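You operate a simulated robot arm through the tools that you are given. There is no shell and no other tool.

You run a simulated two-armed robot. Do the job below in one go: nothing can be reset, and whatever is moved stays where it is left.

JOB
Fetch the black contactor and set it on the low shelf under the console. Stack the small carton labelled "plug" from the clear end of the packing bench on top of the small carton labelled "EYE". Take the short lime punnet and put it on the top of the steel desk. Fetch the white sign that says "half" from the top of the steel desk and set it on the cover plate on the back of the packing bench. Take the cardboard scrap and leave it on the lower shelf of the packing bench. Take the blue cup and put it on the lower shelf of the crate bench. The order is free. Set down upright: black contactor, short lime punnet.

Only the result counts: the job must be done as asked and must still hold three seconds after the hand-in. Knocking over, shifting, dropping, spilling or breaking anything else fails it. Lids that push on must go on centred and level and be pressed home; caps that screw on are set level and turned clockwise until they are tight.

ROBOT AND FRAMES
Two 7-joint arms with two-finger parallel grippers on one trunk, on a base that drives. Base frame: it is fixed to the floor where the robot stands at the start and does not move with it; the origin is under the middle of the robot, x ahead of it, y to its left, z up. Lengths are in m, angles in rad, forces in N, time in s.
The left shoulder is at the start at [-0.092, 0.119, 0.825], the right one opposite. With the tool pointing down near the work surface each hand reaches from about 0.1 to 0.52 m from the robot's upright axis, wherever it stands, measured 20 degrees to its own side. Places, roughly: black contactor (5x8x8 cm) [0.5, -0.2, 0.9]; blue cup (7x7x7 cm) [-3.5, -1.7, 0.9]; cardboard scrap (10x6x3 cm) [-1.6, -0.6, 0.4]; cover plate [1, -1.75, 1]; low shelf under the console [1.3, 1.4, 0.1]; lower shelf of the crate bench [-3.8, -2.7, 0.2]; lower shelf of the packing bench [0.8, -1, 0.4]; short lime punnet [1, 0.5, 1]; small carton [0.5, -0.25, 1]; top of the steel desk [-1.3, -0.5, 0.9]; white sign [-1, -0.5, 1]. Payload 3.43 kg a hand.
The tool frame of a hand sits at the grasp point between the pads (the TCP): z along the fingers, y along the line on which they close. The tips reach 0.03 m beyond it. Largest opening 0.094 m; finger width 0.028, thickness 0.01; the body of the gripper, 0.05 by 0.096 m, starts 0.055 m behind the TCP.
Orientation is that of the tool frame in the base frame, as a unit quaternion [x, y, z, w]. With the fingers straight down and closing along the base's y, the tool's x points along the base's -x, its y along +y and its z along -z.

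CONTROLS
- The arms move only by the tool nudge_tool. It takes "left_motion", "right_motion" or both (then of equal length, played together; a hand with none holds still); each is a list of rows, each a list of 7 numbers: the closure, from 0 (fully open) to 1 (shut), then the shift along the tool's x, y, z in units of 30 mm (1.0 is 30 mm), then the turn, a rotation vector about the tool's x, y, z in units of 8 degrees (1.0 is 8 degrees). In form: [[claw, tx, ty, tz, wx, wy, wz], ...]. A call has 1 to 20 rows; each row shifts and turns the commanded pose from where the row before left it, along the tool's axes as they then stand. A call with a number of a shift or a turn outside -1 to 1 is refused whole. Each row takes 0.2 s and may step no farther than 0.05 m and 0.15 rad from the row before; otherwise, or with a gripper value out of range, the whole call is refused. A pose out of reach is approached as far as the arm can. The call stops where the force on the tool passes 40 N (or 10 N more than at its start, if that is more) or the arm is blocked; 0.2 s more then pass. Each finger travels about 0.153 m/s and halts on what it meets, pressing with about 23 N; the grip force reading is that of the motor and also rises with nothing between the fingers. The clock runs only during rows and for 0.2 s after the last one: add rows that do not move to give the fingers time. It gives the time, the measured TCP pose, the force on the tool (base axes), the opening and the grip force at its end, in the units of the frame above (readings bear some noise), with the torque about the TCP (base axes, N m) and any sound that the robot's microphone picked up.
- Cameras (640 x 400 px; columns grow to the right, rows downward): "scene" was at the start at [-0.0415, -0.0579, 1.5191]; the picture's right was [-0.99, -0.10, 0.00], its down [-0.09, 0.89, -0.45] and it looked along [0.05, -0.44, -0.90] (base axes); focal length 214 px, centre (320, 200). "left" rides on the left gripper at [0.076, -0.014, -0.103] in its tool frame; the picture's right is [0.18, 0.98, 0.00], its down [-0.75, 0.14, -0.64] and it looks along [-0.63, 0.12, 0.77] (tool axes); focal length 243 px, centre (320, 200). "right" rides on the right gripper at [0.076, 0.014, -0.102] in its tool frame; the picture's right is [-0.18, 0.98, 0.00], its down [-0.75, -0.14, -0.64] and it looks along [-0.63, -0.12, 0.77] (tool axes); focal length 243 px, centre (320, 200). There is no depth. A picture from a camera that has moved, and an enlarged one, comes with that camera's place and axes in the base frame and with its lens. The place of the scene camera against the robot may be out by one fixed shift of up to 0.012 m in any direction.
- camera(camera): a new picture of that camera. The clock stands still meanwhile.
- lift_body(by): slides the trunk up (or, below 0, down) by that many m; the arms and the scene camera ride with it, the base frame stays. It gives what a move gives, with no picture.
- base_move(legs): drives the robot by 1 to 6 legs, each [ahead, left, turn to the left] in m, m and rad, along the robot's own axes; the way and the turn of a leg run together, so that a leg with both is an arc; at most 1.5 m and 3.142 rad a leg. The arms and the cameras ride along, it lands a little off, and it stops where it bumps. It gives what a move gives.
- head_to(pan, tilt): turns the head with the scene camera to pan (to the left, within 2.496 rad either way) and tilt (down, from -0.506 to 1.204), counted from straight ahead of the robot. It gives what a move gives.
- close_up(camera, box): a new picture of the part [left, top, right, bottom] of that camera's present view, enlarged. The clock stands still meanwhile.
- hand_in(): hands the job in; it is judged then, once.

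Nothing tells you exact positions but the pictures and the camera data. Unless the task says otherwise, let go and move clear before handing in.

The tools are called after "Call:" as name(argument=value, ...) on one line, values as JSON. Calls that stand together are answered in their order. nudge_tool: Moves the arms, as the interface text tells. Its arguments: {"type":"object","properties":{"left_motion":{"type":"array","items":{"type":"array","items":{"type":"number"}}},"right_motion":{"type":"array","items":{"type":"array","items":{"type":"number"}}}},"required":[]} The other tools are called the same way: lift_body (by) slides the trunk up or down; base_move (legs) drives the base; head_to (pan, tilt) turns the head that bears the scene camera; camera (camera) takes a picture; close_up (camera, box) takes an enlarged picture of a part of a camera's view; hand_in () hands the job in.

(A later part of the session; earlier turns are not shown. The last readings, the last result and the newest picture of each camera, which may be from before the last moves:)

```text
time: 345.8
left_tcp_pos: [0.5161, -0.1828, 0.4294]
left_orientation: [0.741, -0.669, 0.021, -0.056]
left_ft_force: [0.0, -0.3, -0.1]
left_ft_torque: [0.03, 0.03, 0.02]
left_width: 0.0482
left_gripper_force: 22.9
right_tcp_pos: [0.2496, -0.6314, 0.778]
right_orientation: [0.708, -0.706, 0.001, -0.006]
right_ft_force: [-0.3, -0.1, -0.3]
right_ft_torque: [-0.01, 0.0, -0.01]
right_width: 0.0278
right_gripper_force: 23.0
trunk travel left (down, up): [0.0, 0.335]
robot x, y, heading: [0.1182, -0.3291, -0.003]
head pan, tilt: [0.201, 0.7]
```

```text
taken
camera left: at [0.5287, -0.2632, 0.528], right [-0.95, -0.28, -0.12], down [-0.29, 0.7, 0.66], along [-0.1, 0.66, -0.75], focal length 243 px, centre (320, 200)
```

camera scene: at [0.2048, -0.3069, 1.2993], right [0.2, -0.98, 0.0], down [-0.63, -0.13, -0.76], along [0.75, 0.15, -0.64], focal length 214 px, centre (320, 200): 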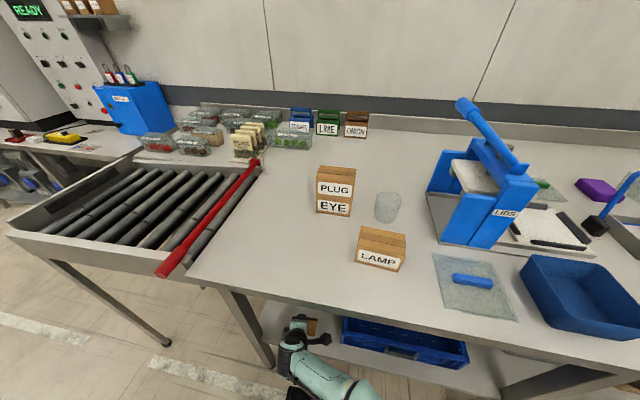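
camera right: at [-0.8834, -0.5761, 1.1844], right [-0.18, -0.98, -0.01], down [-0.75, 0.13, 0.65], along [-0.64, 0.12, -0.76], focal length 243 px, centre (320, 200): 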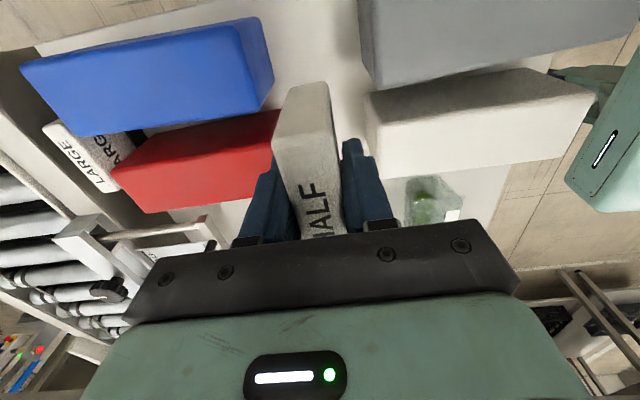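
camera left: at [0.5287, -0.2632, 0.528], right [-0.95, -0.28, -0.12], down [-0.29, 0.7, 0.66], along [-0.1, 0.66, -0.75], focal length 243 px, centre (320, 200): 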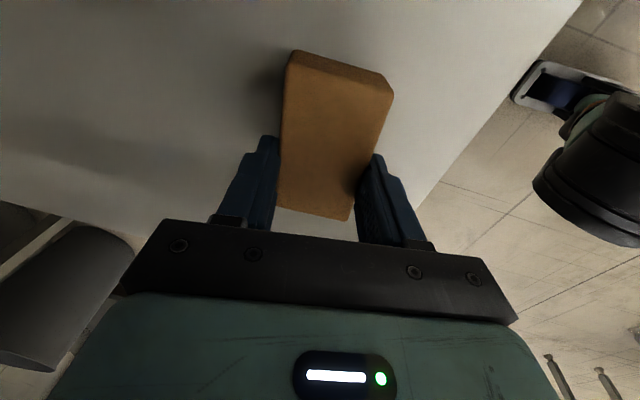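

Parallax puts the shelf at z≈0.365, so about 3 cm remain. Continue.

Call:
nudge_tool(left_motion=[[1, 0, 0, 0.2, 0, 0, 0], [1, 0, 0, 0.2, 0, 0, 0], [1, 0, 0, 0.15, 0, 0, 0], [1, 0, 0, 0.15, 0, 0, 0], [1, 0, 0, 0, 0, 0, 0]])

Call:
nudge_tool(left_motion=[[1, 0, 0, 0.15, 0, 0, 0], [1, 0, 0, 0.15, 0, 0, 0], [1, 0, 0, 0.12, 0, 0, 0], [1, 0, 0, 0, 0, 0, 0]])

Call:
camera(camera="left")

```text
time: 346.7
left_tcp_pos: [0.52, -0.182, 0.4134]
left_orientation: [0.74, -0.67, 0.022, -0.056]
left_ft_force: [-5.9, -1.4, 11.7]
left_ft_torque: [0.02, 0.49, -0.03]
left_width: 0.0494
left_gripper_force: 22.5
right_tcp_pos: [0.2495, -0.6313, 0.7783]
right_orientation: [0.708, -0.706, 0.001, -0.006]
right_ft_force: [-1.1, -0.5, -1.0]
right_ft_torque: [0.03, 0.0, 0.03]
right_width: 0.0279
right_gripper_force: 23.2
trunk travel left (down, up): [0.0, 0.335]
robot x, y, heading: [0.1222, -0.3291, 0.003]
head pan, tilt: [0.201, 0.7]
stopped in row 4 (left hand): the force on the tool passed its limit at 48 N (the readings are from after the stop); the commanded pose is now the measured one
```

```text
time: 347.1
left_tcp_pos: [0.5202, -0.1814, 0.4131]
left_orientation: [0.74, -0.67, 0.022, -0.057]
left_ft_force: [-8.7, -0.3, 16.3]
left_ft_torque: [0.0, 0.71, -0.05]
left_width: 0.0499
left_gripper_force: 22.7
right_tcp_pos: [0.2496, -0.6315, 0.7788]
right_orientation: [0.709, -0.705, 0.001, -0.006]
right_ft_force: [-0.3, 0.4, -1.0]
right_ft_torque: [-0.01, 0.04, -0.01]
right_width: 0.0279
right_gripper_force: 23.1
trunk travel left (down, up): [0.0, 0.335]
robot x, y, heading: [0.121, -0.328, 0.002]
head pan, tilt: [0.201, 0.7]
stopped in row 1 (left hand): the force on the tool passed its limit at 49 N (the readings are from after the stop); the commanded pose is now the measured one
```

```text
taken
camera left: at [0.5309, -0.2621, 0.5146], right [-0.95, -0.28, -0.12], down [-0.29, 0.7, 0.65], along [-0.1, 0.66, -0.75], focal length 243 px, centre (320, 200)
```

left: 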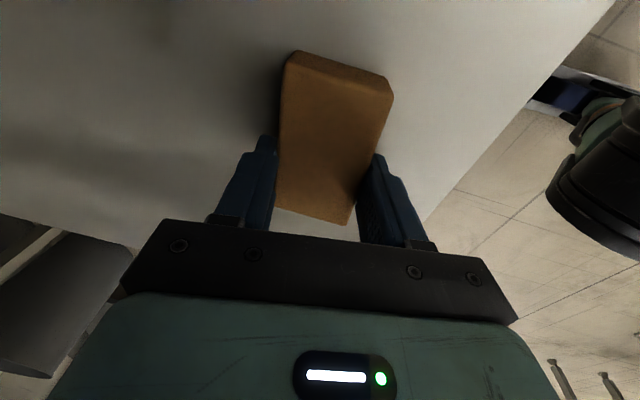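

Scrap is down on the shelf. Ease up, open, lift and back straight out.

Call:
nudge_tool(left_motion=[[1, 0, 0, -0.1, 0, 0, 0], [0.7, 0, 0, 0, 0, 0, 0], [0.4, 0, 0, 0, 0, 0, 0], [0.1, 0, 0, 0, 0, 0, 0], [0.05, 0, 0, 0, 0, 0, 0], [0.05, 0, 0, -0.4, 0, 0, 0], [0.05, 0, 0, -0.5, 0, 0, 0], [0.05, 0, 0, -0.5, 0, 0, 0], [0.05, 0, 0, -0.5, 0, 0, 0], [0.05, 0, 0, -0.3, 0, 0, 0], [0.05, 0, 0, 0, 0, 0, 0]])

Call:
camera(camera="left")

```text
time: 349.5
left_tcp_pos: [0.5058, -0.1842, 0.4736]
left_orientation: [0.74, -0.671, 0.012, -0.05]
left_ft_force: [0.5, -0.7, 1.2]
left_ft_torque: [-0.01, 0.02, 0.05]
left_width: 0.0891
left_gripper_force: 0.1
right_tcp_pos: [0.2497, -0.6299, 0.7791]
right_orientation: [0.709, -0.705, 0.002, -0.004]
right_ft_force: [0.2, -0.3, -1.3]
right_ft_torque: [0.0, -0.01, 0.0]
right_width: 0.028
right_gripper_force: 22.8
trunk travel left (down, up): [0.0, 0.335]
robot x, y, heading: [0.1239, -0.3255, 0.001]
head pan, tilt: [0.201, 0.7]
```

```text
taken
camera left: at [0.5193, -0.2646, 0.5724], right [-0.96, -0.28, -0.1], down [-0.27, 0.7, 0.66], along [-0.12, 0.66, -0.74], focal length 243 px, centre (320, 200)
```

left: 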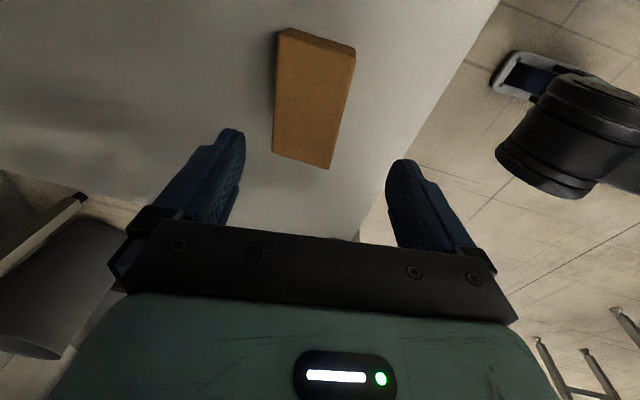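

Scrap is lying on the packing bench's lower shelf. Now back out and return to the desk to put the grey bin back straight.

Call:
base_move(legs=[[-0.38, 0, 0], [0, -1.0, 0], [0, 0, 1.571], [0, 1.15, 0]])

Call:
head_to(pan=0.15, tilt=0.7)

Call:
camera(camera="scene")

Call:
close_up(camera="scene", box=[220, 180, 420, 305])

```text
time: 374.4
left_tcp_pos: [-1.5395, -0.9487, 0.4813]
left_orientation: [0.997, 0.049, -0.024, -0.056]
left_ft_force: [0.0, -0.3, 0.5]
left_ft_torque: [0.01, 0.0, 0.04]
left_width: 0.0894
left_gripper_force: 0.0
right_tcp_pos: [-1.0925, -1.2132, 0.779]
right_orientation: [1.0, 0.002, -0.003, -0.005]
right_ft_force: [0.4, -0.7, -1.2]
right_ft_torque: [-0.01, -0.01, 0.01]
right_width: 0.0279
right_gripper_force: 22.5
trunk travel left (down, up): [0.0, 0.335]
robot x, y, heading: [-1.3957, -1.3452, 1.573]
head pan, tilt: [0.201, 0.7]
```

```text
time: 375.0
left_tcp_pos: [-1.5379, -0.9494, 0.4813]
left_orientation: [0.997, 0.05, -0.024, -0.055]
left_ft_force: [-0.7, 1.2, 0.1]
left_ft_torque: [-0.01, -0.01, -0.03]
left_width: 0.0892
left_gripper_force: 0.0
right_tcp_pos: [-1.0918, -1.2135, 0.7776]
right_orientation: [1.0, 0.002, -0.003, -0.005]
right_ft_force: [0.8, -0.3, -0.9]
right_ft_torque: [0.0, 0.0, 0.03]
right_width: 0.028
right_gripper_force: 23.1
trunk travel left (down, up): [0.0, 0.335]
robot x, y, heading: [-1.3939, -1.3436, 1.572]
head pan, tilt: [0.15, 0.7]
```

```text
taken
camera scene: at [-1.4128, -1.2496, 1.2993], right [0.99, 0.15, 0.0], down [0.1, -0.64, -0.76], along [-0.12, 0.76, -0.64], focal length 214 px, centre (320, 200)
```

scene: 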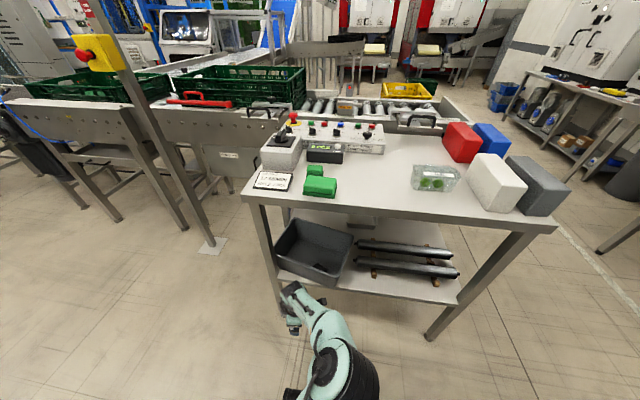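

```text
3.20 times, centred on (320, 242) of scene
camera zoom: at [-1.4128, -1.2496, 1.2993], right [0.99, 0.15, 0.0], down [0.1, -0.64, -0.76], along [-0.12, 0.76, -0.64], focal length 686 px, centre (320, 64)
```

zoom: 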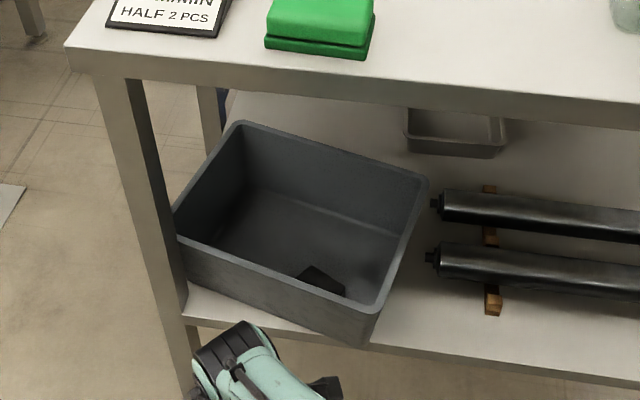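

I'll push the bin's front-right corner back with the closed left fingers, using small base moves. First close the fingers, line up at x≈-1.425, and approach.

Call:
nudge_tool(left_motion=[[0.5, 0, 0, 0, 0, 0, 0], [1, 0, 0, 0, 0, 0, 0], [1, 0, 0, 0, 0, 0, 0]])

Call:
base_move(legs=[[0, -0.115, 0], [0.08, 0, 0]])

Call:
close_up(camera="scene", box=[180, 180, 380, 305])

Call:
camera(camera="left")

```text
time: 375.8
left_tcp_pos: [-1.5383, -0.9508, 0.4822]
left_orientation: [0.997, 0.05, -0.024, -0.055]
left_ft_force: [-0.1, 0.2, 0.4]
left_ft_torque: [-0.01, 0.0, -0.05]
left_width: 0.0
left_gripper_force: 22.8
right_tcp_pos: [-1.0931, -1.214, 0.7787]
right_orientation: [1.0, 0.001, -0.003, -0.006]
right_ft_force: [-0.5, 0.5, -2.1]
right_ft_torque: [-0.01, -0.01, 0.01]
right_width: 0.0279
right_gripper_force: 22.7
trunk travel left (down, up): [0.0, 0.335]
robot x, y, heading: [-1.3946, -1.3398, 1.569]
head pan, tilt: [0.15, 0.7]
```

```text
time: 378.1
left_tcp_pos: [-1.4248, -0.87, 0.4809]
left_orientation: [0.997, 0.051, -0.025, -0.055]
left_ft_force: [0.2, 0.6, 0.8]
left_ft_torque: [-0.01, -0.03, -0.01]
left_width: 0.0
left_gripper_force: 23.3
right_tcp_pos: [-0.9786, -1.1319, 0.7772]
right_orientation: [1.0, 0.003, -0.004, -0.005]
right_ft_force: [-0.6, -0.3, -2.4]
right_ft_torque: [0.01, -0.01, -0.02]
right_width: 0.028
right_gripper_force: 22.7
trunk travel left (down, up): [0.0, 0.335]
robot x, y, heading: [-1.2807, -1.2601, 1.571]
head pan, tilt: [0.15, 0.7]
```

```text
3.20 times, centred on (280, 242) of scene
camera zoom: at [-1.2979, -1.1685, 1.2993], right [0.99, 0.15, 0.0], down [0.1, -0.64, -0.76], along [-0.12, 0.76, -0.64], focal length 686 px, centre (448, 64)
```

zoom: 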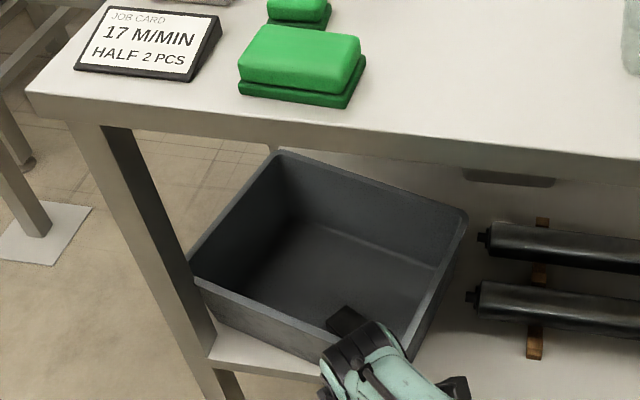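

```text
taken
camera left: at [-1.344, -0.8591, 0.582], right [0.28, -0.95, -0.12], down [-0.7, -0.29, 0.65], along [-0.66, -0.1, -0.75], focal length 243 px, centre (320, 200)
```

left: 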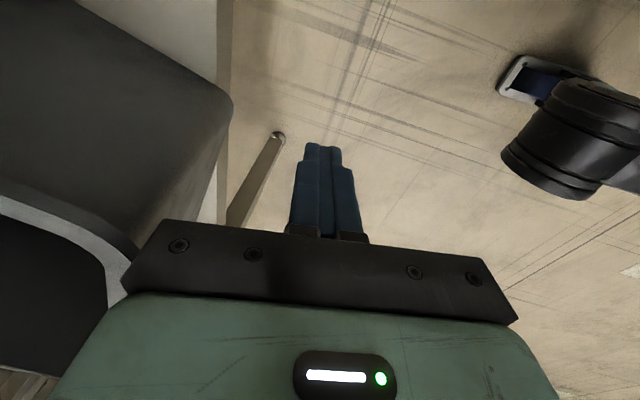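

I'm near the very corner; shift 3.5 cm left for a safer contact, then push ahead in small amounts.

Call:
base_move(legs=[[0, 0.035, 0], [0.09, 0, 0]])

Call:
camera(camera="left")

Call:
close_up(camera="scene", box=[200, 200, 400, 325])

```text
time: 379.8
left_tcp_pos: [-1.4603, -0.7786, 0.481]
left_orientation: [0.997, 0.05, -0.025, -0.056]
left_ft_force: [-0.5, 0.3, 0.2]
left_ft_torque: [0.0, -0.01, -0.02]
left_width: 0.0
left_gripper_force: 23.2
right_tcp_pos: [-1.0124, -1.0433, 0.7784]
right_orientation: [1.0, 0.002, -0.003, -0.004]
right_ft_force: [0.0, -1.0, -1.5]
right_ft_torque: [-0.04, 0.03, -0.04]
right_width: 0.0278
right_gripper_force: 23.0
trunk travel left (down, up): [0.0, 0.335]
robot x, y, heading: [-1.3156, -1.1739, 1.577]
head pan, tilt: [0.15, 0.7]
```

```text
taken
camera left: at [-1.3796, -0.7695, 0.582], right [0.28, -0.95, -0.12], down [-0.7, -0.29, 0.65], along [-0.66, -0.1, -0.75], focal length 243 px, centre (320, 200)
```

left: 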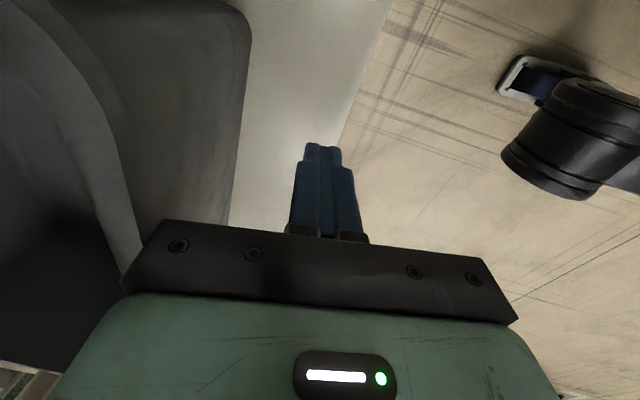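

```text
3.20 times, centred on (300, 262) of scene
camera zoom: at [-1.3334, -1.0789, 1.2993], right [0.99, 0.15, 0.0], down [0.1, -0.64, -0.76], along [-0.12, 0.76, -0.64], focal length 686 px, centre (384, 0)
```

zoom: 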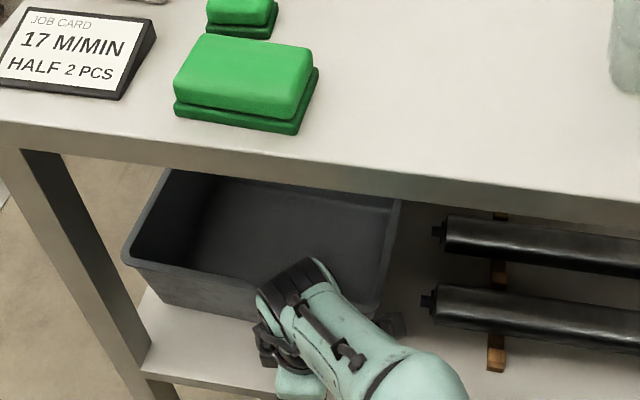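

The gripper body met the rim earlier than expected, and the bin has swung back almost straight. I'll back off to the exact earlier viewpoint and compare with the original picture.

Call:
base_move(legs=[[-0.088, 0, 0], [0, 0.032, 0.004]])

Call:
head_to(pan=0.4, tilt=0.9)

Call:
close_up(camera="scene", box=[240, 100, 480, 250])

```text
time: 381.5
left_tcp_pos: [-1.4934, -0.8682, 0.4816]
left_orientation: [0.997, 0.053, -0.025, -0.055]
left_ft_force: [0.3, 0.4, -0.1]
left_ft_torque: [-0.03, -0.01, 0.04]
left_width: 0.0001
left_gripper_force: 22.8
right_tcp_pos: [-1.0454, -1.1296, 0.7789]
right_orientation: [1.0, 0.005, -0.003, -0.005]
right_ft_force: [0.0, 0.6, -1.3]
right_ft_torque: [0.02, 0.0, 0.0]
right_width: 0.0283
right_gripper_force: 22.8
trunk travel left (down, up): [0.0, 0.335]
robot x, y, heading: [-1.3494, -1.2572, 1.579]
head pan, tilt: [0.15, 0.7]
```

```text
time: 382.3
left_tcp_pos: [-1.4932, -0.8686, 0.4816]
left_orientation: [0.997, 0.053, -0.025, -0.056]
left_ft_force: [0.2, 0.0, -0.4]
left_ft_torque: [-0.01, 0.01, -0.01]
left_width: 0.0
left_gripper_force: 22.9
right_tcp_pos: [-1.0455, -1.1297, 0.7784]
right_orientation: [1.0, 0.005, -0.004, -0.004]
right_ft_force: [0.1, 0.6, -0.2]
right_ft_torque: [-0.03, -0.05, 0.01]
right_width: 0.0279
right_gripper_force: 22.5
trunk travel left (down, up): [0.0, 0.335]
robot x, y, heading: [-1.3489, -1.2605, 1.575]
head pan, tilt: [0.4, 0.901]
```

```text
2.67 times, centred on (360, 175) of scene
camera zoom: at [-1.382, -1.1824, 1.2832], right [0.92, 0.4, 0.0], down [0.31, -0.72, -0.62], along [-0.25, 0.57, -0.78], focal length 572 px, centre (213, 267)
```

zoom: 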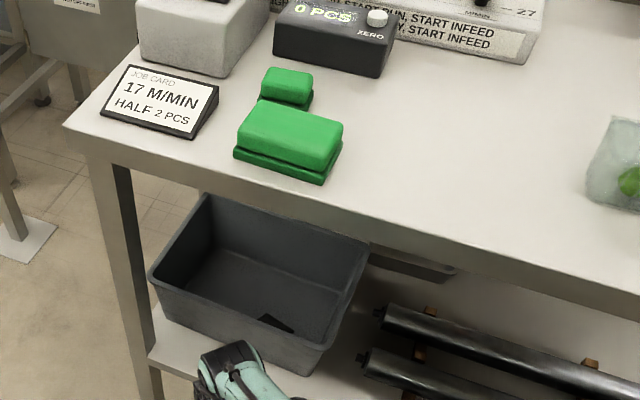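

The bin is now nearly straight but about 2–4.5 cm too far back (more on the left). I'll hook the rim with the closed fingertips, pitched, and draw it gently back. First raise and pitch the hand.

Call:
nudge_tool(left_motion=[[1, 0, 0, -0.7, 0, 0, 0], [1, 0, 0, -0.7, 0, 0, 0], [1, 0, 0, -0.7, 0, 0, 0], [1, 0, 0, -0.7, 0, 0, 0], [1, 0, 0, -0.7, 0, 0, 0], [1, 0, 0, -0.7, 0, 0, 0], [1, 0, 0, -0.6, 0.6, 0, 0], [1, 0, 0, 0, 0.8, 0, 0], [1, 0, 0, 0, 0.8, 0, 0], [1, 0, 0, 0, 0.8, 0, 0], [1, 0, 0, 0, 0.6, 0, 0], [1, 0, 0, 0, 0, 0, 0]])

Call:
base_move(legs=[[0, 0.11, 0]])

Call:
camera(camera="left")

Call:
camera(camera="scene")

```text
time: 384.9
left_tcp_pos: [-1.4854, -0.8855, 0.6251]
left_orientation: [0.951, 0.044, -0.037, -0.302]
left_ft_force: [-0.1, 0.3, 0.4]
left_ft_torque: [-0.01, -0.02, 0.04]
left_width: 0.0
left_gripper_force: 23.0
right_tcp_pos: [-1.0458, -1.1299, 0.7779]
right_orientation: [1.0, 0.005, -0.003, -0.006]
right_ft_force: [0.0, -0.4, -0.1]
right_ft_torque: [-0.01, -0.05, 0.0]
right_width: 0.028
right_gripper_force: 23.0
trunk travel left (down, up): [0.0, 0.335]
robot x, y, heading: [-1.3502, -1.2641, 1.58]
head pan, tilt: [0.4, 0.901]
```

```text
time: 386.5
left_tcp_pos: [-1.5951, -0.8851, 0.6237]
left_orientation: [0.952, 0.046, -0.038, -0.301]
left_ft_force: [-0.2, -0.3, 0.0]
left_ft_torque: [0.03, 0.04, -0.02]
left_width: 0.0001
left_gripper_force: 23.1
right_tcp_pos: [-1.1546, -1.1311, 0.78]
right_orientation: [1.0, 0.006, -0.003, -0.006]
right_ft_force: [-0.3, 0.2, -0.6]
right_ft_torque: [0.01, 0.01, 0.02]
right_width: 0.028
right_gripper_force: 23.1
trunk travel left (down, up): [0.0, 0.335]
robot x, y, heading: [-1.4559, -1.2623, 1.576]
head pan, tilt: [0.4, 0.901]
```

```text
taken
camera left: at [-1.5094, -0.9251, 0.7135], right [0.24, -0.78, -0.58], down [-0.68, -0.56, 0.47], along [-0.69, 0.27, -0.67], focal length 243 px, centre (320, 200)
```

left: 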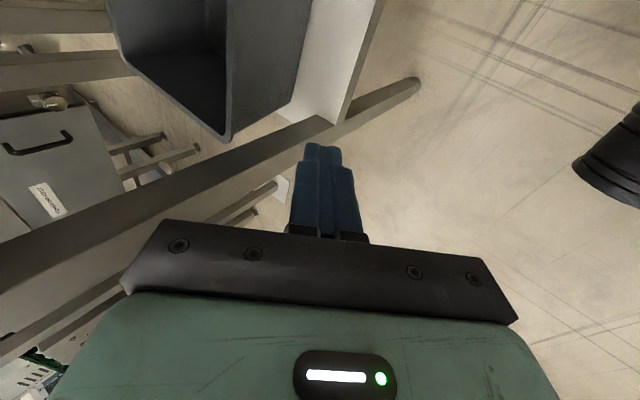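

```text
taken
camera scene: at [-1.4912, -1.1833, 1.2831], right [0.92, 0.4, 0.0], down [0.31, -0.72, -0.62], along [-0.25, 0.57, -0.78], focal length 214 px, centre (320, 200)
```

scene: 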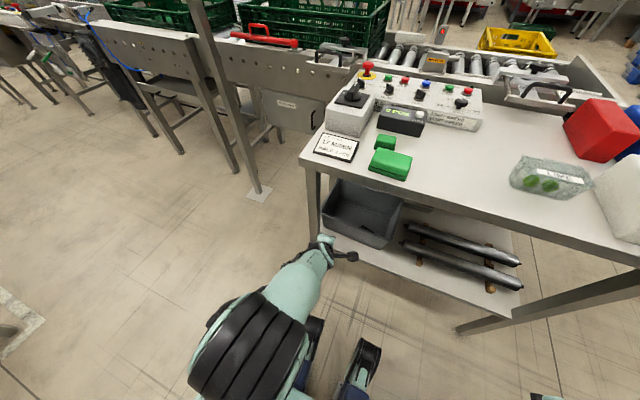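

From the wrist view the rim's front-left corner is ~3.5 cm too far back while the front-right is about right, so I need to pull the left end. Move in over the rim at x≈-1.63.

Call:
base_move(legs=[[0, 0.035, 0], [0.19, 0, 0]])

Call:
camera(camera="left")

```text
time: 388.6
left_tcp_pos: [-1.6315, -0.6949, 0.6243]
left_orientation: [0.952, 0.045, -0.037, -0.302]
left_ft_force: [-0.1, -0.5, 0.1]
left_ft_torque: [0.0, 0.02, 0.04]
left_width: 0.0
left_gripper_force: 23.1
right_tcp_pos: [-1.1906, -0.9399, 0.7794]
right_orientation: [1.0, 0.006, -0.003, -0.005]
right_ft_force: [0.0, 0.3, -0.5]
right_ft_torque: [-0.01, 0.01, -0.01]
right_width: 0.0283
right_gripper_force: 23.2
trunk travel left (down, up): [0.0, 0.335]
robot x, y, heading: [-1.49, -1.0729, 1.577]
head pan, tilt: [0.4, 0.901]
```

```text
taken
camera left: at [-1.5459, -0.7344, 0.7134], right [0.25, -0.78, -0.58], down [-0.68, -0.56, 0.47], along [-0.69, 0.27, -0.67], focal length 243 px, centre (320, 200)
```

left: 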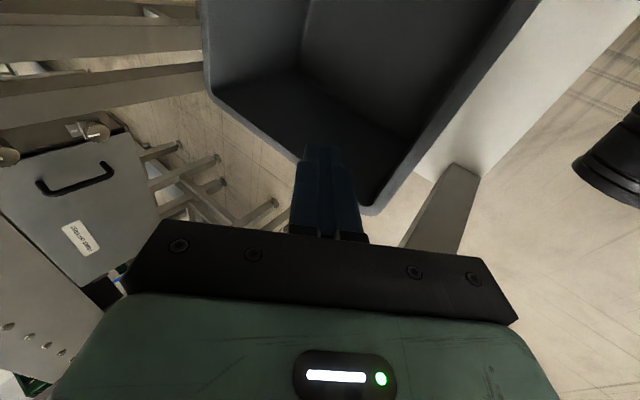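

Fingertips are just inside the front-left corner. Descend to hook behind the rim.

Call:
nudge_tool(left_motion=[[1, 0.02, 0.3, 0.42, 0, 0, 0], [1, 0.02, 0.3, 0.42, 0, 0, 0], [1, 0.02, 0.3, 0.42, 0, 0, 0], [1, 0.02, 0.3, 0.42, 0, 0, 0], [1, 0.02, 0.3, 0.42, 0, 0, 0], [1, 0, 0, 0, 0, 0, 0]])

Call:
camera(camera="left")

```text
time: 390.0
left_tcp_pos: [-1.6303, -0.6965, 0.547]
left_orientation: [0.951, 0.045, -0.037, -0.302]
left_ft_force: [0.5, 0.1, -0.5]
left_ft_torque: [0.0, -0.02, -0.03]
left_width: 0.0
left_gripper_force: 22.8
right_tcp_pos: [-1.1901, -0.9406, 0.7786]
right_orientation: [1.0, 0.005, -0.003, -0.005]
right_ft_force: [-0.1, -0.3, -1.1]
right_ft_torque: [-0.04, 0.0, -0.04]
right_width: 0.028
right_gripper_force: 22.2
trunk travel left (down, up): [0.0, 0.335]
robot x, y, heading: [-1.4907, -1.0711, 1.574]
head pan, tilt: [0.4, 0.901]
```

```text
taken
camera left: at [-1.546, -0.7352, 0.6361], right [0.25, -0.78, -0.58], down [-0.68, -0.56, 0.47], along [-0.69, 0.27, -0.67], focal length 243 px, centre (320, 200)
```

left: 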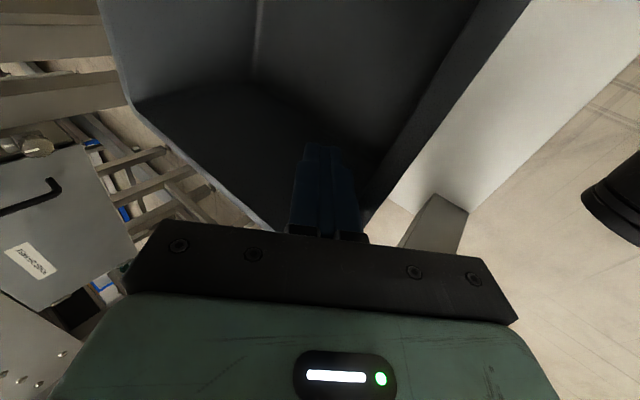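

Hooked. Pull back 3.5 cm with the base.

Call:
base_move(legs=[[-0.035, 0, 0]])

Call:
camera(camera="left")

Call:
close_up(camera="scene", box=[220, 180, 420, 305])

```text
time: 390.9
left_tcp_pos: [-1.6307, -0.7308, 0.546]
left_orientation: [0.952, 0.045, -0.037, -0.301]
left_ft_force: [1.5, 5.2, 2.4]
left_ft_torque: [-0.08, 0.05, -0.04]
left_width: 0.0
left_gripper_force: 22.9
right_tcp_pos: [-1.1904, -0.9753, 0.778]
right_orientation: [1.0, 0.005, -0.004, -0.005]
right_ft_force: [-0.9, 0.3, 0.0]
right_ft_torque: [0.01, 0.0, 0.01]
right_width: 0.028
right_gripper_force: 22.9
trunk travel left (down, up): [0.0, 0.335]
robot x, y, heading: [-1.4913, -1.102, 1.581]
head pan, tilt: [0.4, 0.901]
```

```text
taken
camera left: at [-1.5455, -0.7705, 0.6358], right [0.25, -0.78, -0.57], down [-0.68, -0.56, 0.47], along [-0.69, 0.27, -0.67], focal length 243 px, centre (320, 200)
```

left: 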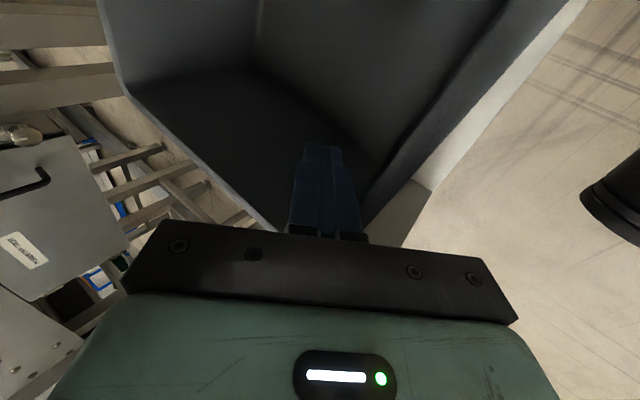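

```text
3.20 times, centred on (320, 242) of scene
camera zoom: at [-1.5268, -1.0277, 1.2831], right [0.92, 0.4, 0.0], down [0.31, -0.72, -0.62], along [-0.25, 0.57, -0.78], focal length 686 px, centre (320, 64)
```

zoom: 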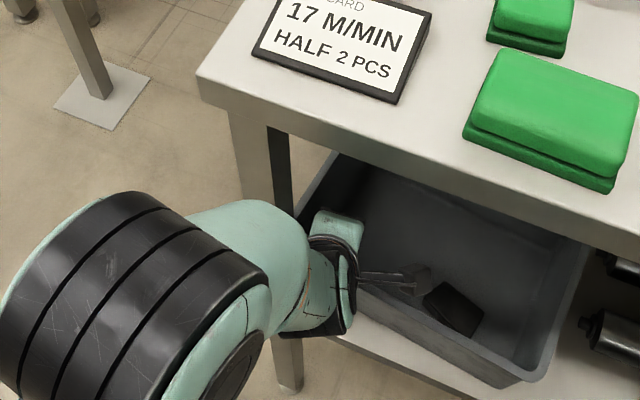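

The bin moved with a light 5 N pull. Unhook upward and go back to the reference viewpoint.

Call:
nudge_tool(left_motion=[[1, -0.02, -0.35, -0.3, 0, 0, 0], [1, -0.02, -0.3, -0.42, 0, 0, 0], [1, -0.02, -0.3, -0.42, 0, 0, 0], [1, -0.02, -0.3, -0.42, 0, 0, 0], [1, -0.02, -0.3, -0.42, 0, 0, 0], [1, 0, 0, 0, 0, 0, 0]])

Call:
base_move(legs=[[-0.16, 0, 0], [0, -0.143, 0]])

Call:
close_up(camera="scene", box=[240, 100, 480, 250])

Call:
camera(camera="left")

```text
time: 392.3
left_tcp_pos: [-1.6301, -0.7275, 0.622]
left_orientation: [0.952, 0.046, -0.037, -0.302]
left_ft_force: [0.1, 0.5, 0.5]
left_ft_torque: [0.01, 0.04, 0.0]
left_width: 0.0
left_gripper_force: 22.9
right_tcp_pos: [-1.1907, -0.976, 0.7797]
right_orientation: [1.0, 0.005, -0.003, -0.004]
right_ft_force: [-0.2, -0.7, -0.7]
right_ft_torque: [0.0, 0.0, -0.05]
right_width: 0.0279
right_gripper_force: 23.2
trunk travel left (down, up): [0.0, 0.335]
robot x, y, heading: [-1.4916, -1.1075, 1.579]
head pan, tilt: [0.4, 0.901]
```

```text
time: 395.2
left_tcp_pos: [-1.4873, -0.8853, 0.6232]
left_orientation: [0.952, 0.046, -0.037, -0.301]
left_ft_force: [0.5, -0.1, 0.0]
left_ft_torque: [0.01, -0.01, 0.0]
left_width: 0.0
left_gripper_force: 23.0
right_tcp_pos: [-1.0467, -1.1325, 0.7776]
right_orientation: [1.0, 0.006, -0.004, -0.005]
right_ft_force: [-0.1, -1.3, -0.7]
right_ft_torque: [-0.01, 0.0, 0.02]
right_width: 0.0279
right_gripper_force: 23.0
trunk travel left (down, up): [0.0, 0.335]
robot x, y, heading: [-1.3477, -1.2647, 1.579]
head pan, tilt: [0.4, 0.901]
```

```text
2.67 times, centred on (360, 175) of scene
camera zoom: at [-1.3826, -1.1852, 1.2831], right [0.92, 0.4, 0.0], down [0.31, -0.72, -0.62], along [-0.25, 0.57, -0.78], focal length 572 px, centre (213, 267)
```

zoom: 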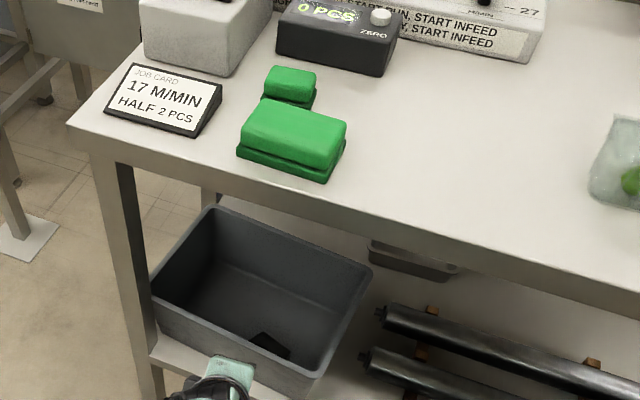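

```text
taken
camera left: at [-1.4014, -0.9245, 0.7113], right [0.25, -0.78, -0.57], down [-0.68, -0.56, 0.47], along [-0.69, 0.27, -0.67], focal length 243 px, centre (320, 200)
```

left: 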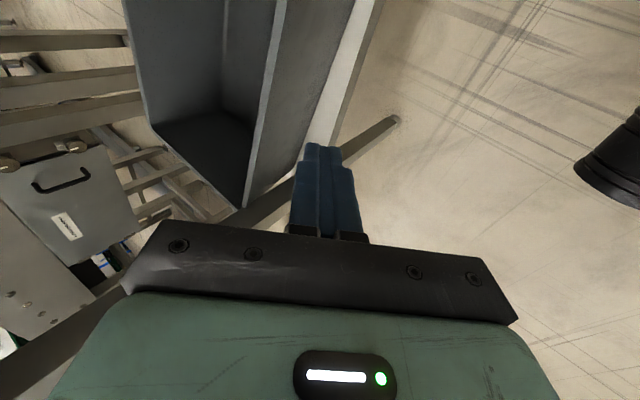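

Nearly back: the front-left corner matches the original, only the right side sits ~2.6 cm too far forward. I'll nudge the front-right corner back by that amount with the fingertips.

Call:
nudge_tool(left_motion=[[1, 0.02, 0.3, 0.42, 0, 0, 0], [1, 0.02, 0.3, 0.42, 0, 0, 0], [1, 0.02, 0.3, 0.42, 0, 0, 0], [1, 0.02, 0.3, 0.42, 0, 0, 0], [1, 0.02, 0.3, 0.42, 0, 0, 0], [1, 0.02, 0.3, 0.42, 0, 0, 0], [1, 0, 0, 0, 0, 0, 0]])

Call:
base_move(legs=[[0, -0.075, 0], [0.1, 0, 0]])

Call:
camera(camera="left")

```text
time: 396.8
left_tcp_pos: [-1.4861, -0.8857, 0.5298]
left_orientation: [0.952, 0.045, -0.038, -0.302]
left_ft_force: [-0.6, -0.3, 0.1]
left_ft_torque: [0.0, -0.02, -0.01]
left_width: 0.0
left_gripper_force: 23.6
right_tcp_pos: [-1.0474, -1.1314, 0.7779]
right_orientation: [1.0, 0.006, -0.004, -0.005]
right_ft_force: [0.1, 1.4, -1.4]
right_ft_torque: [0.0, 0.02, 0.02]
right_width: 0.0281
right_gripper_force: 23.4
trunk travel left (down, up): [0.0, 0.335]
robot x, y, heading: [-1.3439, -1.2614, 1.579]
head pan, tilt: [0.4, 0.901]
```

```text
time: 398.9
left_tcp_pos: [-1.413, -0.7864, 0.5306]
left_orientation: [0.952, 0.045, -0.038, -0.302]
left_ft_force: [0.4, 0.0, 0.2]
left_ft_torque: [0.03, 0.0, -0.02]
left_width: 0.0
left_gripper_force: 23.0
right_tcp_pos: [-0.9738, -1.0323, 0.7786]
right_orientation: [1.0, 0.005, -0.003, -0.005]
right_ft_force: [0.5, -0.3, -0.2]
right_ft_torque: [0.0, 0.01, 0.01]
right_width: 0.0281
right_gripper_force: 22.7
trunk travel left (down, up): [0.0, 0.335]
robot x, y, heading: [-1.2752, -1.1624, 1.582]
head pan, tilt: [0.4, 0.901]
```

```text
taken
camera left: at [-1.3275, -0.8252, 0.6189], right [0.25, -0.78, -0.57], down [-0.68, -0.56, 0.47], along [-0.69, 0.27, -0.67], focal length 243 px, centre (320, 200)
```

left: 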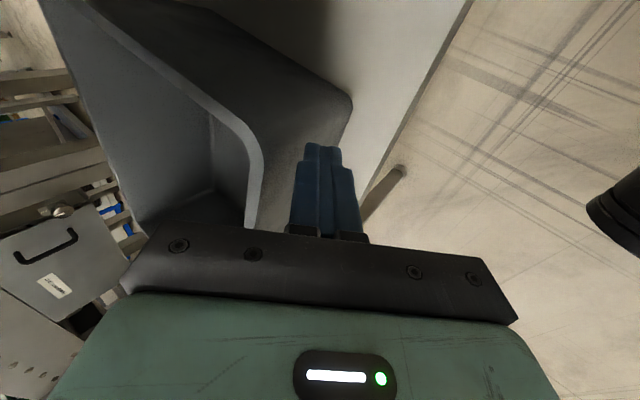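

Fingertips are about at the corner's front face. Push ahead 2.4 cm.

Call:
base_move(legs=[[0.024, 0, 0]])

Call:
camera(camera="left")

Call:
base_move(legs=[[-0.122, 0, 0], [0, 0.072, 0]])

Call:
close_up(camera="scene", box=[240, 100, 480, 250])

```text
time: 399.7
left_tcp_pos: [-1.4124, -0.7634, 0.5307]
left_orientation: [0.951, 0.046, -0.038, -0.302]
left_ft_force: [-0.4, -0.1, -0.1]
left_ft_torque: [-0.01, -0.03, 0.01]
left_width: 0.0002
left_gripper_force: 22.9
right_tcp_pos: [-0.973, -1.0079, 0.7794]
right_orientation: [1.0, 0.007, -0.004, -0.005]
right_ft_force: [0.5, 0.1, -2.1]
right_ft_torque: [-0.03, -0.02, 0.0]
right_width: 0.0279
right_gripper_force: 23.6
trunk travel left (down, up): [0.0, 0.335]
robot x, y, heading: [-1.2744, -1.1396, 1.579]
head pan, tilt: [0.4, 0.901]
```

```text
taken
camera left: at [-1.3278, -0.8014, 0.6189], right [0.25, -0.78, -0.57], down [-0.68, -0.56, 0.47], along [-0.69, 0.27, -0.67], focal length 243 px, centre (320, 200)
```

left: 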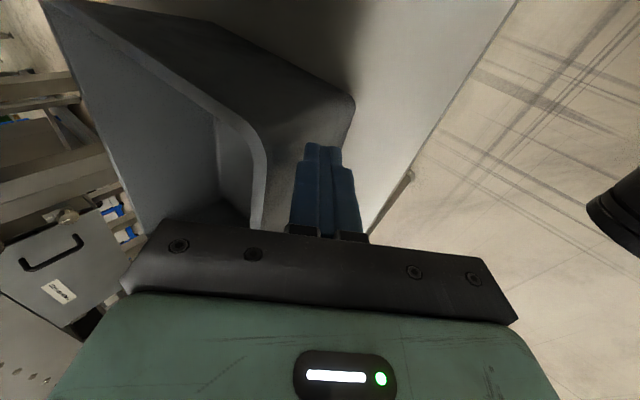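

```text
time: 401.8
left_tcp_pos: [-1.4833, -0.885, 0.5306]
left_orientation: [0.952, 0.046, -0.038, -0.301]
left_ft_force: [-0.3, 0.0, -0.2]
left_ft_torque: [0.0, -0.01, 0.0]
left_width: 0.0002
left_gripper_force: 23.3
right_tcp_pos: [-1.0424, -1.1311, 0.7787]
right_orientation: [1.0, 0.005, -0.003, -0.005]
right_ft_force: [-0.5, 0.3, -1.6]
right_ft_torque: [0.04, 0.0, -0.03]
right_width: 0.0279
right_gripper_force: 22.5
trunk travel left (down, up): [0.0, 0.335]
robot x, y, heading: [-1.3466, -1.2594, 1.573]
head pan, tilt: [0.4, 0.901]
```

```text
2.67 times, centred on (360, 175) of scene
camera zoom: at [-1.3798, -1.1844, 1.2831], right [0.92, 0.4, 0.0], down [0.31, -0.72, -0.62], along [-0.25, 0.57, -0.78], focal length 572 px, centre (213, 267)
```

zoom: 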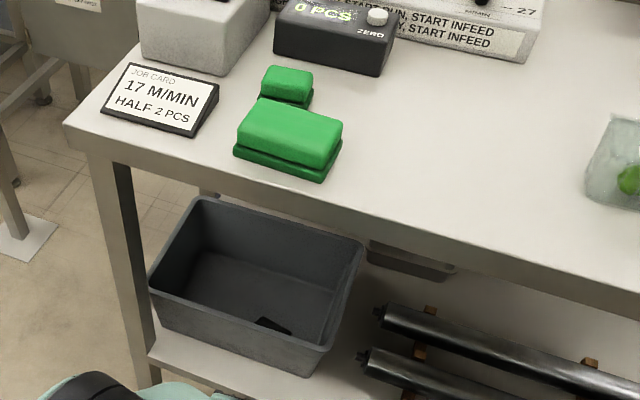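

The bin is now within about a centimetre of its original place and straight. Next, take the sign round to the packing bench's right end. Raise the trunk and look west and south for the route.

Call:
lift_body(by=0.3)

Call:
head_to(pan=1.57, tilt=0.6)

Call:
camera(camera="scene")

Call:
head_to(pan=2.45, tilt=0.6)

Call:
camera(camera="scene")

```text
time: 404.8
left_tcp_pos: [-1.483, -0.8851, 0.8297]
left_orientation: [0.951, 0.045, -0.037, -0.302]
left_ft_force: [-0.1, 0.7, 0.1]
left_ft_torque: [0.0, -0.01, 0.01]
left_width: 0.0
left_gripper_force: 22.9
right_tcp_pos: [-1.0436, -1.1323, 1.0779]
right_orientation: [1.0, 0.004, -0.004, -0.005]
right_ft_force: [0.8, -0.8, -1.4]
right_ft_torque: [0.05, -0.01, -0.01]
right_width: 0.0282
right_gripper_force: 22.9
trunk travel left (down, up): [-0.3, 0.035]
robot x, y, heading: [-1.348, -1.2612, 1.577]
head pan, tilt: [0.4, 0.901]
```

```text
time: 406.2
left_tcp_pos: [-1.4838, -0.8843, 0.8304]
left_orientation: [0.952, 0.046, -0.038, -0.302]
left_ft_force: [-0.1, -0.3, 0.5]
left_ft_torque: [-0.03, -0.02, 0.0]
left_width: 0.0002
left_gripper_force: 22.6
right_tcp_pos: [-1.0423, -1.1313, 1.0786]
right_orientation: [1.0, 0.005, -0.003, -0.006]
right_ft_force: [-0.1, -0.2, -1.3]
right_ft_torque: [0.0, 0.02, -0.02]
right_width: 0.0278
right_gripper_force: 23.2
trunk travel left (down, up): [-0.3, 0.035]
robot x, y, heading: [-1.3486, -1.2658, 1.581]
head pan, tilt: [1.571, 0.6]
```

```text
taken
camera scene: at [-1.4375, -1.3038, 1.6128], right [-0.01, 1.0, 0.0], down [0.57, 0.0, -0.82], along [-0.82, -0.01, -0.57], focal length 214 px, centre (320, 200)
```

scene: 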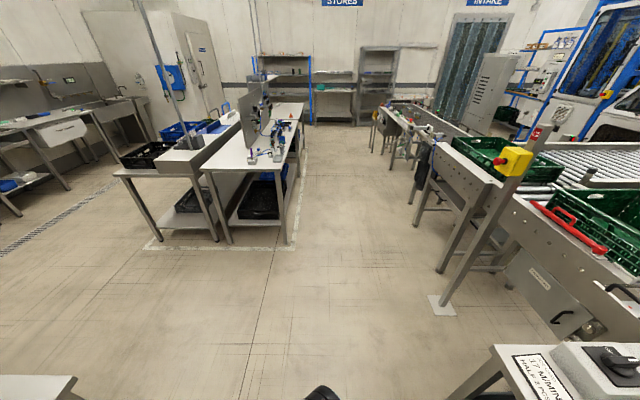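

```text
time: 407.4
left_tcp_pos: [-1.4844, -0.8851, 0.8299]
left_orientation: [0.951, 0.046, -0.038, -0.302]
left_ft_force: [0.0, 0.2, 0.4]
left_ft_torque: [-0.03, -0.01, 0.01]
left_width: 0.0001
left_gripper_force: 23.2
right_tcp_pos: [-1.0433, -1.1321, 1.0784]
right_orientation: [1.0, 0.006, -0.004, -0.005]
right_ft_force: [0.7, -1.2, -0.8]
right_ft_torque: [0.01, 0.0, -0.01]
right_width: 0.0281
right_gripper_force: 23.3
trunk travel left (down, up): [-0.3, 0.035]
robot x, y, heading: [-1.347, -1.2639, 1.581]
head pan, tilt: [2.45, 0.6]
```

```text
taken
camera scene: at [-1.4049, -1.3716, 1.6128], right [-0.78, 0.63, 0.0], down [0.36, 0.44, -0.83], along [-0.52, -0.64, -0.56], focal length 214 px, centre (320, 200)
```

scene: 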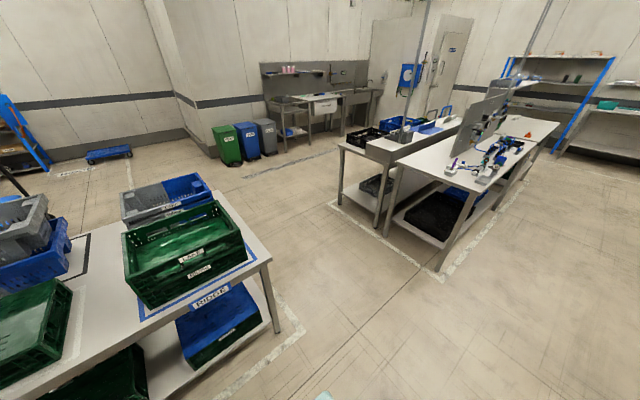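

The way west and south looks open. Drive left to x≈-2.3, then back (south) to y≈-3.45, then look east.

Call:
base_move(legs=[[0, 0.95, 0], [-1.1, 0, 0], [-1.1, 0, 0]])

Call:
head_to(pan=-1.57, tilt=0.5)

Call:
camera(camera="scene")

Call:
head_to(pan=1.2, tilt=0.5)

Call:
camera(camera="scene")

```text
time: 426.4
left_tcp_pos: [-2.3941, -3.0821, 0.8301]
left_orientation: [0.952, 0.044, -0.036, -0.301]
left_ft_force: [0.4, -0.1, 0.7]
left_ft_torque: [0.01, -0.02, 0.01]
left_width: 0.0
left_gripper_force: 23.2
right_tcp_pos: [-1.9545, -3.3294, 1.0777]
right_orientation: [1.0, 0.004, -0.004, -0.005]
right_ft_force: [-0.4, 0.2, -1.8]
right_ft_torque: [0.0, -0.01, 0.02]
right_width: 0.0278
right_gripper_force: 23.7
trunk travel left (down, up): [-0.3, 0.035]
robot x, y, heading: [-2.2593, -3.4596, 1.573]
head pan, tilt: [2.45, 0.6]
```

```text
time: 429.7
left_tcp_pos: [-2.3924, -3.0805, 0.8304]
left_orientation: [0.952, 0.043, -0.037, -0.302]
left_ft_force: [0.5, 0.0, 0.1]
left_ft_torque: [-0.02, -0.01, 0.01]
left_width: 0.0
left_gripper_force: 23.1
right_tcp_pos: [-1.9542, -3.3302, 1.0794]
right_orientation: [1.0, 0.004, -0.004, -0.006]
right_ft_force: [0.0, 0.8, -1.2]
right_ft_torque: [0.04, 0.01, 0.0]
right_width: 0.028
right_gripper_force: 23.0
trunk travel left (down, up): [-0.3, 0.035]
robot x, y, heading: [-2.2557, -3.4599, 1.579]
head pan, tilt: [-1.571, 0.499]
```

```text
taken
camera scene: at [-2.1699, -3.5, 1.6218], right [0.01, -1.0, 0.0], down [-0.48, 0.0, -0.88], along [0.88, 0.0, -0.48], focal length 214 px, centre (320, 200)
```

scene: 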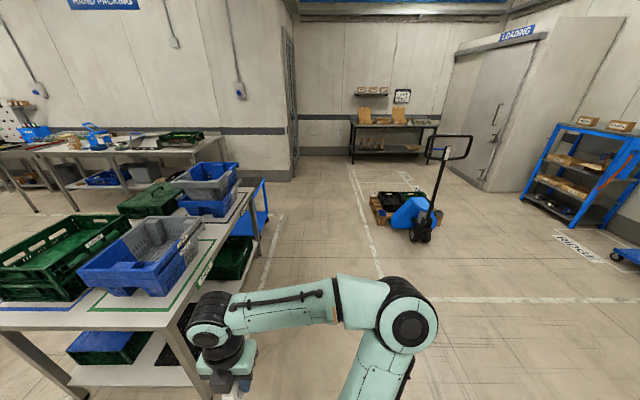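

```text
time: 432.2
left_tcp_pos: [-2.393, -3.0809, 0.8298]
left_orientation: [0.952, 0.044, -0.036, -0.301]
left_ft_force: [-0.4, 0.8, -0.7]
left_ft_torque: [0.0, 0.03, -0.01]
left_width: 0.0
left_gripper_force: 22.6
right_tcp_pos: [-1.9541, -3.3292, 1.0782]
right_orientation: [1.0, 0.003, -0.004, -0.006]
right_ft_force: [0.1, 0.7, -2.0]
right_ft_torque: [-0.01, -0.02, -0.01]
right_width: 0.0281
right_gripper_force: 23.0
trunk travel left (down, up): [-0.3, 0.035]
robot x, y, heading: [-2.2553, -3.457, 1.577]
head pan, tilt: [1.201, 0.499]
```

```text
taken
camera scene: at [-2.3458, -3.4679, 1.6219], right [0.36, 0.93, 0.0], down [0.45, -0.17, -0.88], along [-0.82, 0.31, -0.48], focal length 214 px, centre (320, 200)
```

scene: 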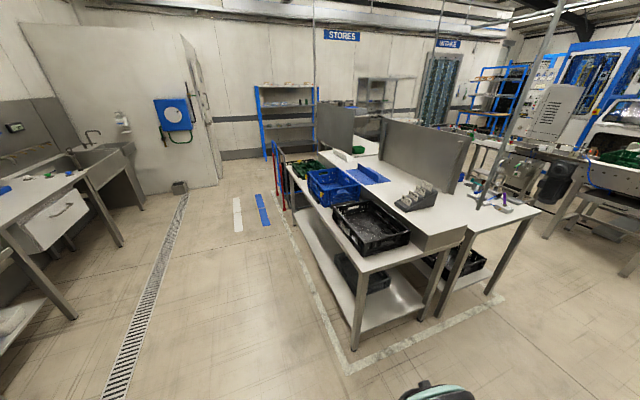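

The corridor at y≈-3.6 is clear. Back a little more and drive right (east) to x≈0.88.

Call:
base_move(legs=[[-0.12, 0, 0], [0, -1.05, 0], [0, -1.05, 0], [0, -1.0, 0]])

Call:
head_to(pan=0.0, tilt=0.5)

Call:
camera(camera="scene")

Call:
head_to(pan=-0.9, tilt=0.6)

Call:
camera(camera="scene")

```text
time: 460.4
left_tcp_pos: [0.722, -3.2056, 0.8306]
left_orientation: [0.952, 0.039, -0.035, -0.302]
left_ft_force: [-0.2, 0.2, 0.0]
left_ft_torque: [0.01, 0.0, -0.01]
left_width: 0.0003
left_gripper_force: 22.8
right_tcp_pos: [1.1593, -3.4565, 1.0783]
right_orientation: [1.0, -0.001, -0.003, -0.006]
right_ft_force: [-0.7, -0.7, -1.3]
right_ft_torque: [0.0, 0.0, 0.03]
right_width: 0.028
right_gripper_force: 22.8
trunk travel left (down, up): [-0.3, 0.035]
robot x, y, heading: [0.8537, -3.5878, 1.571]
head pan, tilt: [1.201, 0.499]
```

```text
time: 461.8
left_tcp_pos: [0.7223, -3.2057, 0.8305]
left_orientation: [0.952, 0.039, -0.035, -0.302]
left_ft_force: [0.4, 0.0, -0.8]
left_ft_torque: [-0.03, 0.02, 0.03]
left_width: 0.0003
left_gripper_force: 23.0
right_tcp_pos: [1.1591, -3.4572, 1.078]
right_orientation: [1.0, -0.001, -0.003, -0.005]
right_ft_force: [0.1, 0.0, -1.3]
right_ft_torque: [0.0, -0.01, 0.05]
right_width: 0.0281
right_gripper_force: 23.1
trunk travel left (down, up): [-0.3, 0.035]
robot x, y, heading: [0.8554, -3.5844, 1.57]
head pan, tilt: [0.0, 0.499]
```

```text
taken
camera scene: at [0.8508, -3.5342, 1.6219], right [1.0, 0.0, 0.0], down [0.0, -0.48, -0.88], along [0.0, 0.88, -0.48], focal length 214 px, centre (320, 200)
```

scene: 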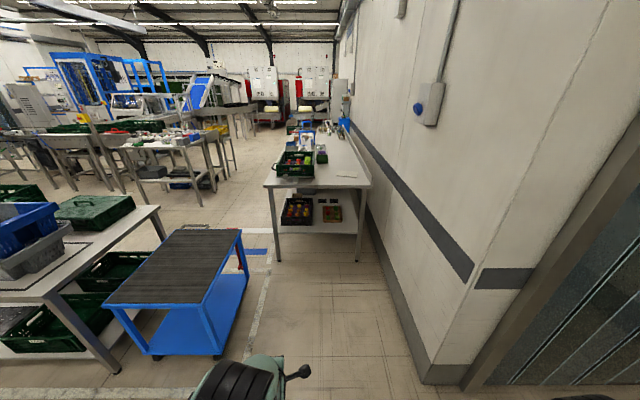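

```text
time: 463.0
left_tcp_pos: [0.7215, -3.2051, 0.8296]
left_orientation: [0.952, 0.039, -0.036, -0.303]
left_ft_force: [-0.1, 0.0, -0.1]
left_ft_torque: [0.01, -0.03, 0.0]
left_width: 0.0001
left_gripper_force: 23.3
right_tcp_pos: [1.1598, -3.4568, 1.0779]
right_orientation: [1.0, -0.001, -0.004, -0.005]
right_ft_force: [-1.2, -1.0, -0.8]
right_ft_torque: [-0.03, -0.03, -0.01]
right_width: 0.028
right_gripper_force: 22.6
trunk travel left (down, up): [-0.3, 0.035]
robot x, y, heading: [0.8549, -3.5849, 1.564]
head pan, tilt: [-0.901, 0.6]
```

```text
taken
camera scene: at [0.92, -3.5704, 1.6128], right [0.62, -0.79, 0.0], down [-0.44, -0.35, -0.83], along [0.65, 0.51, -0.56], focal length 214 px, centre (320, 200)
```

scene: 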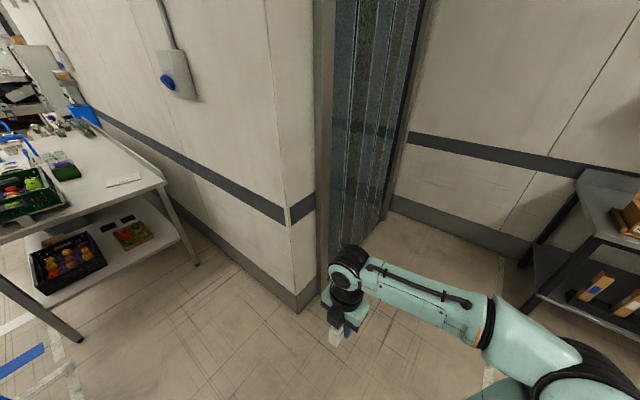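

The bench's right end and the white cover plate are in sight. Zoom on the plate.

Call:
head_to(pan=-0.1, tilt=0.5)

Call:
close_up(camera="scene", box=[240, 130, 400, 230])

```text
time: 464.1
left_tcp_pos: [0.7212, -3.206, 0.8297]
left_orientation: [0.952, 0.039, -0.035, -0.302]
left_ft_force: [-0.5, -0.3, 0.3]
left_ft_torque: [0.03, 0.0, 0.03]
left_width: 0.0
left_gripper_force: 22.8
right_tcp_pos: [1.1582, -3.4578, 1.0798]
right_orientation: [1.0, -0.001, -0.003, -0.005]
right_ft_force: [-0.1, 0.7, -1.6]
right_ft_torque: [-0.03, 0.02, 0.0]
right_width: 0.0279
right_gripper_force: 23.0
trunk travel left (down, up): [-0.3, 0.035]
robot x, y, heading: [0.8586, -3.5846, 1.565]
head pan, tilt: [-0.099, 0.499]
```

```text
4.00 times, centred on (320, 180) of scene
camera zoom: at [0.8601, -3.5347, 1.6218], right [0.99, -0.1, 0.0], down [-0.05, -0.48, -0.88], along [0.09, 0.87, -0.48], focal length 858 px, centre (320, 280)
```

zoom: 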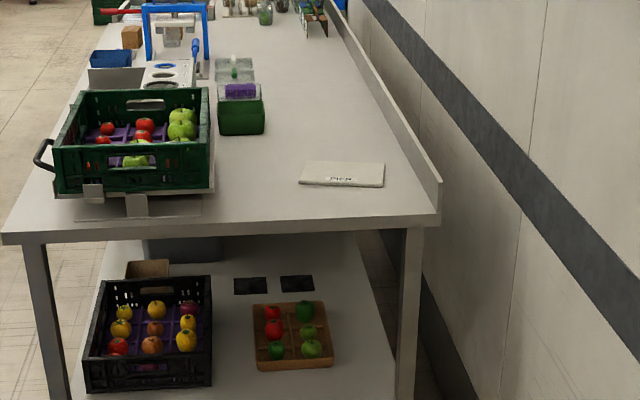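

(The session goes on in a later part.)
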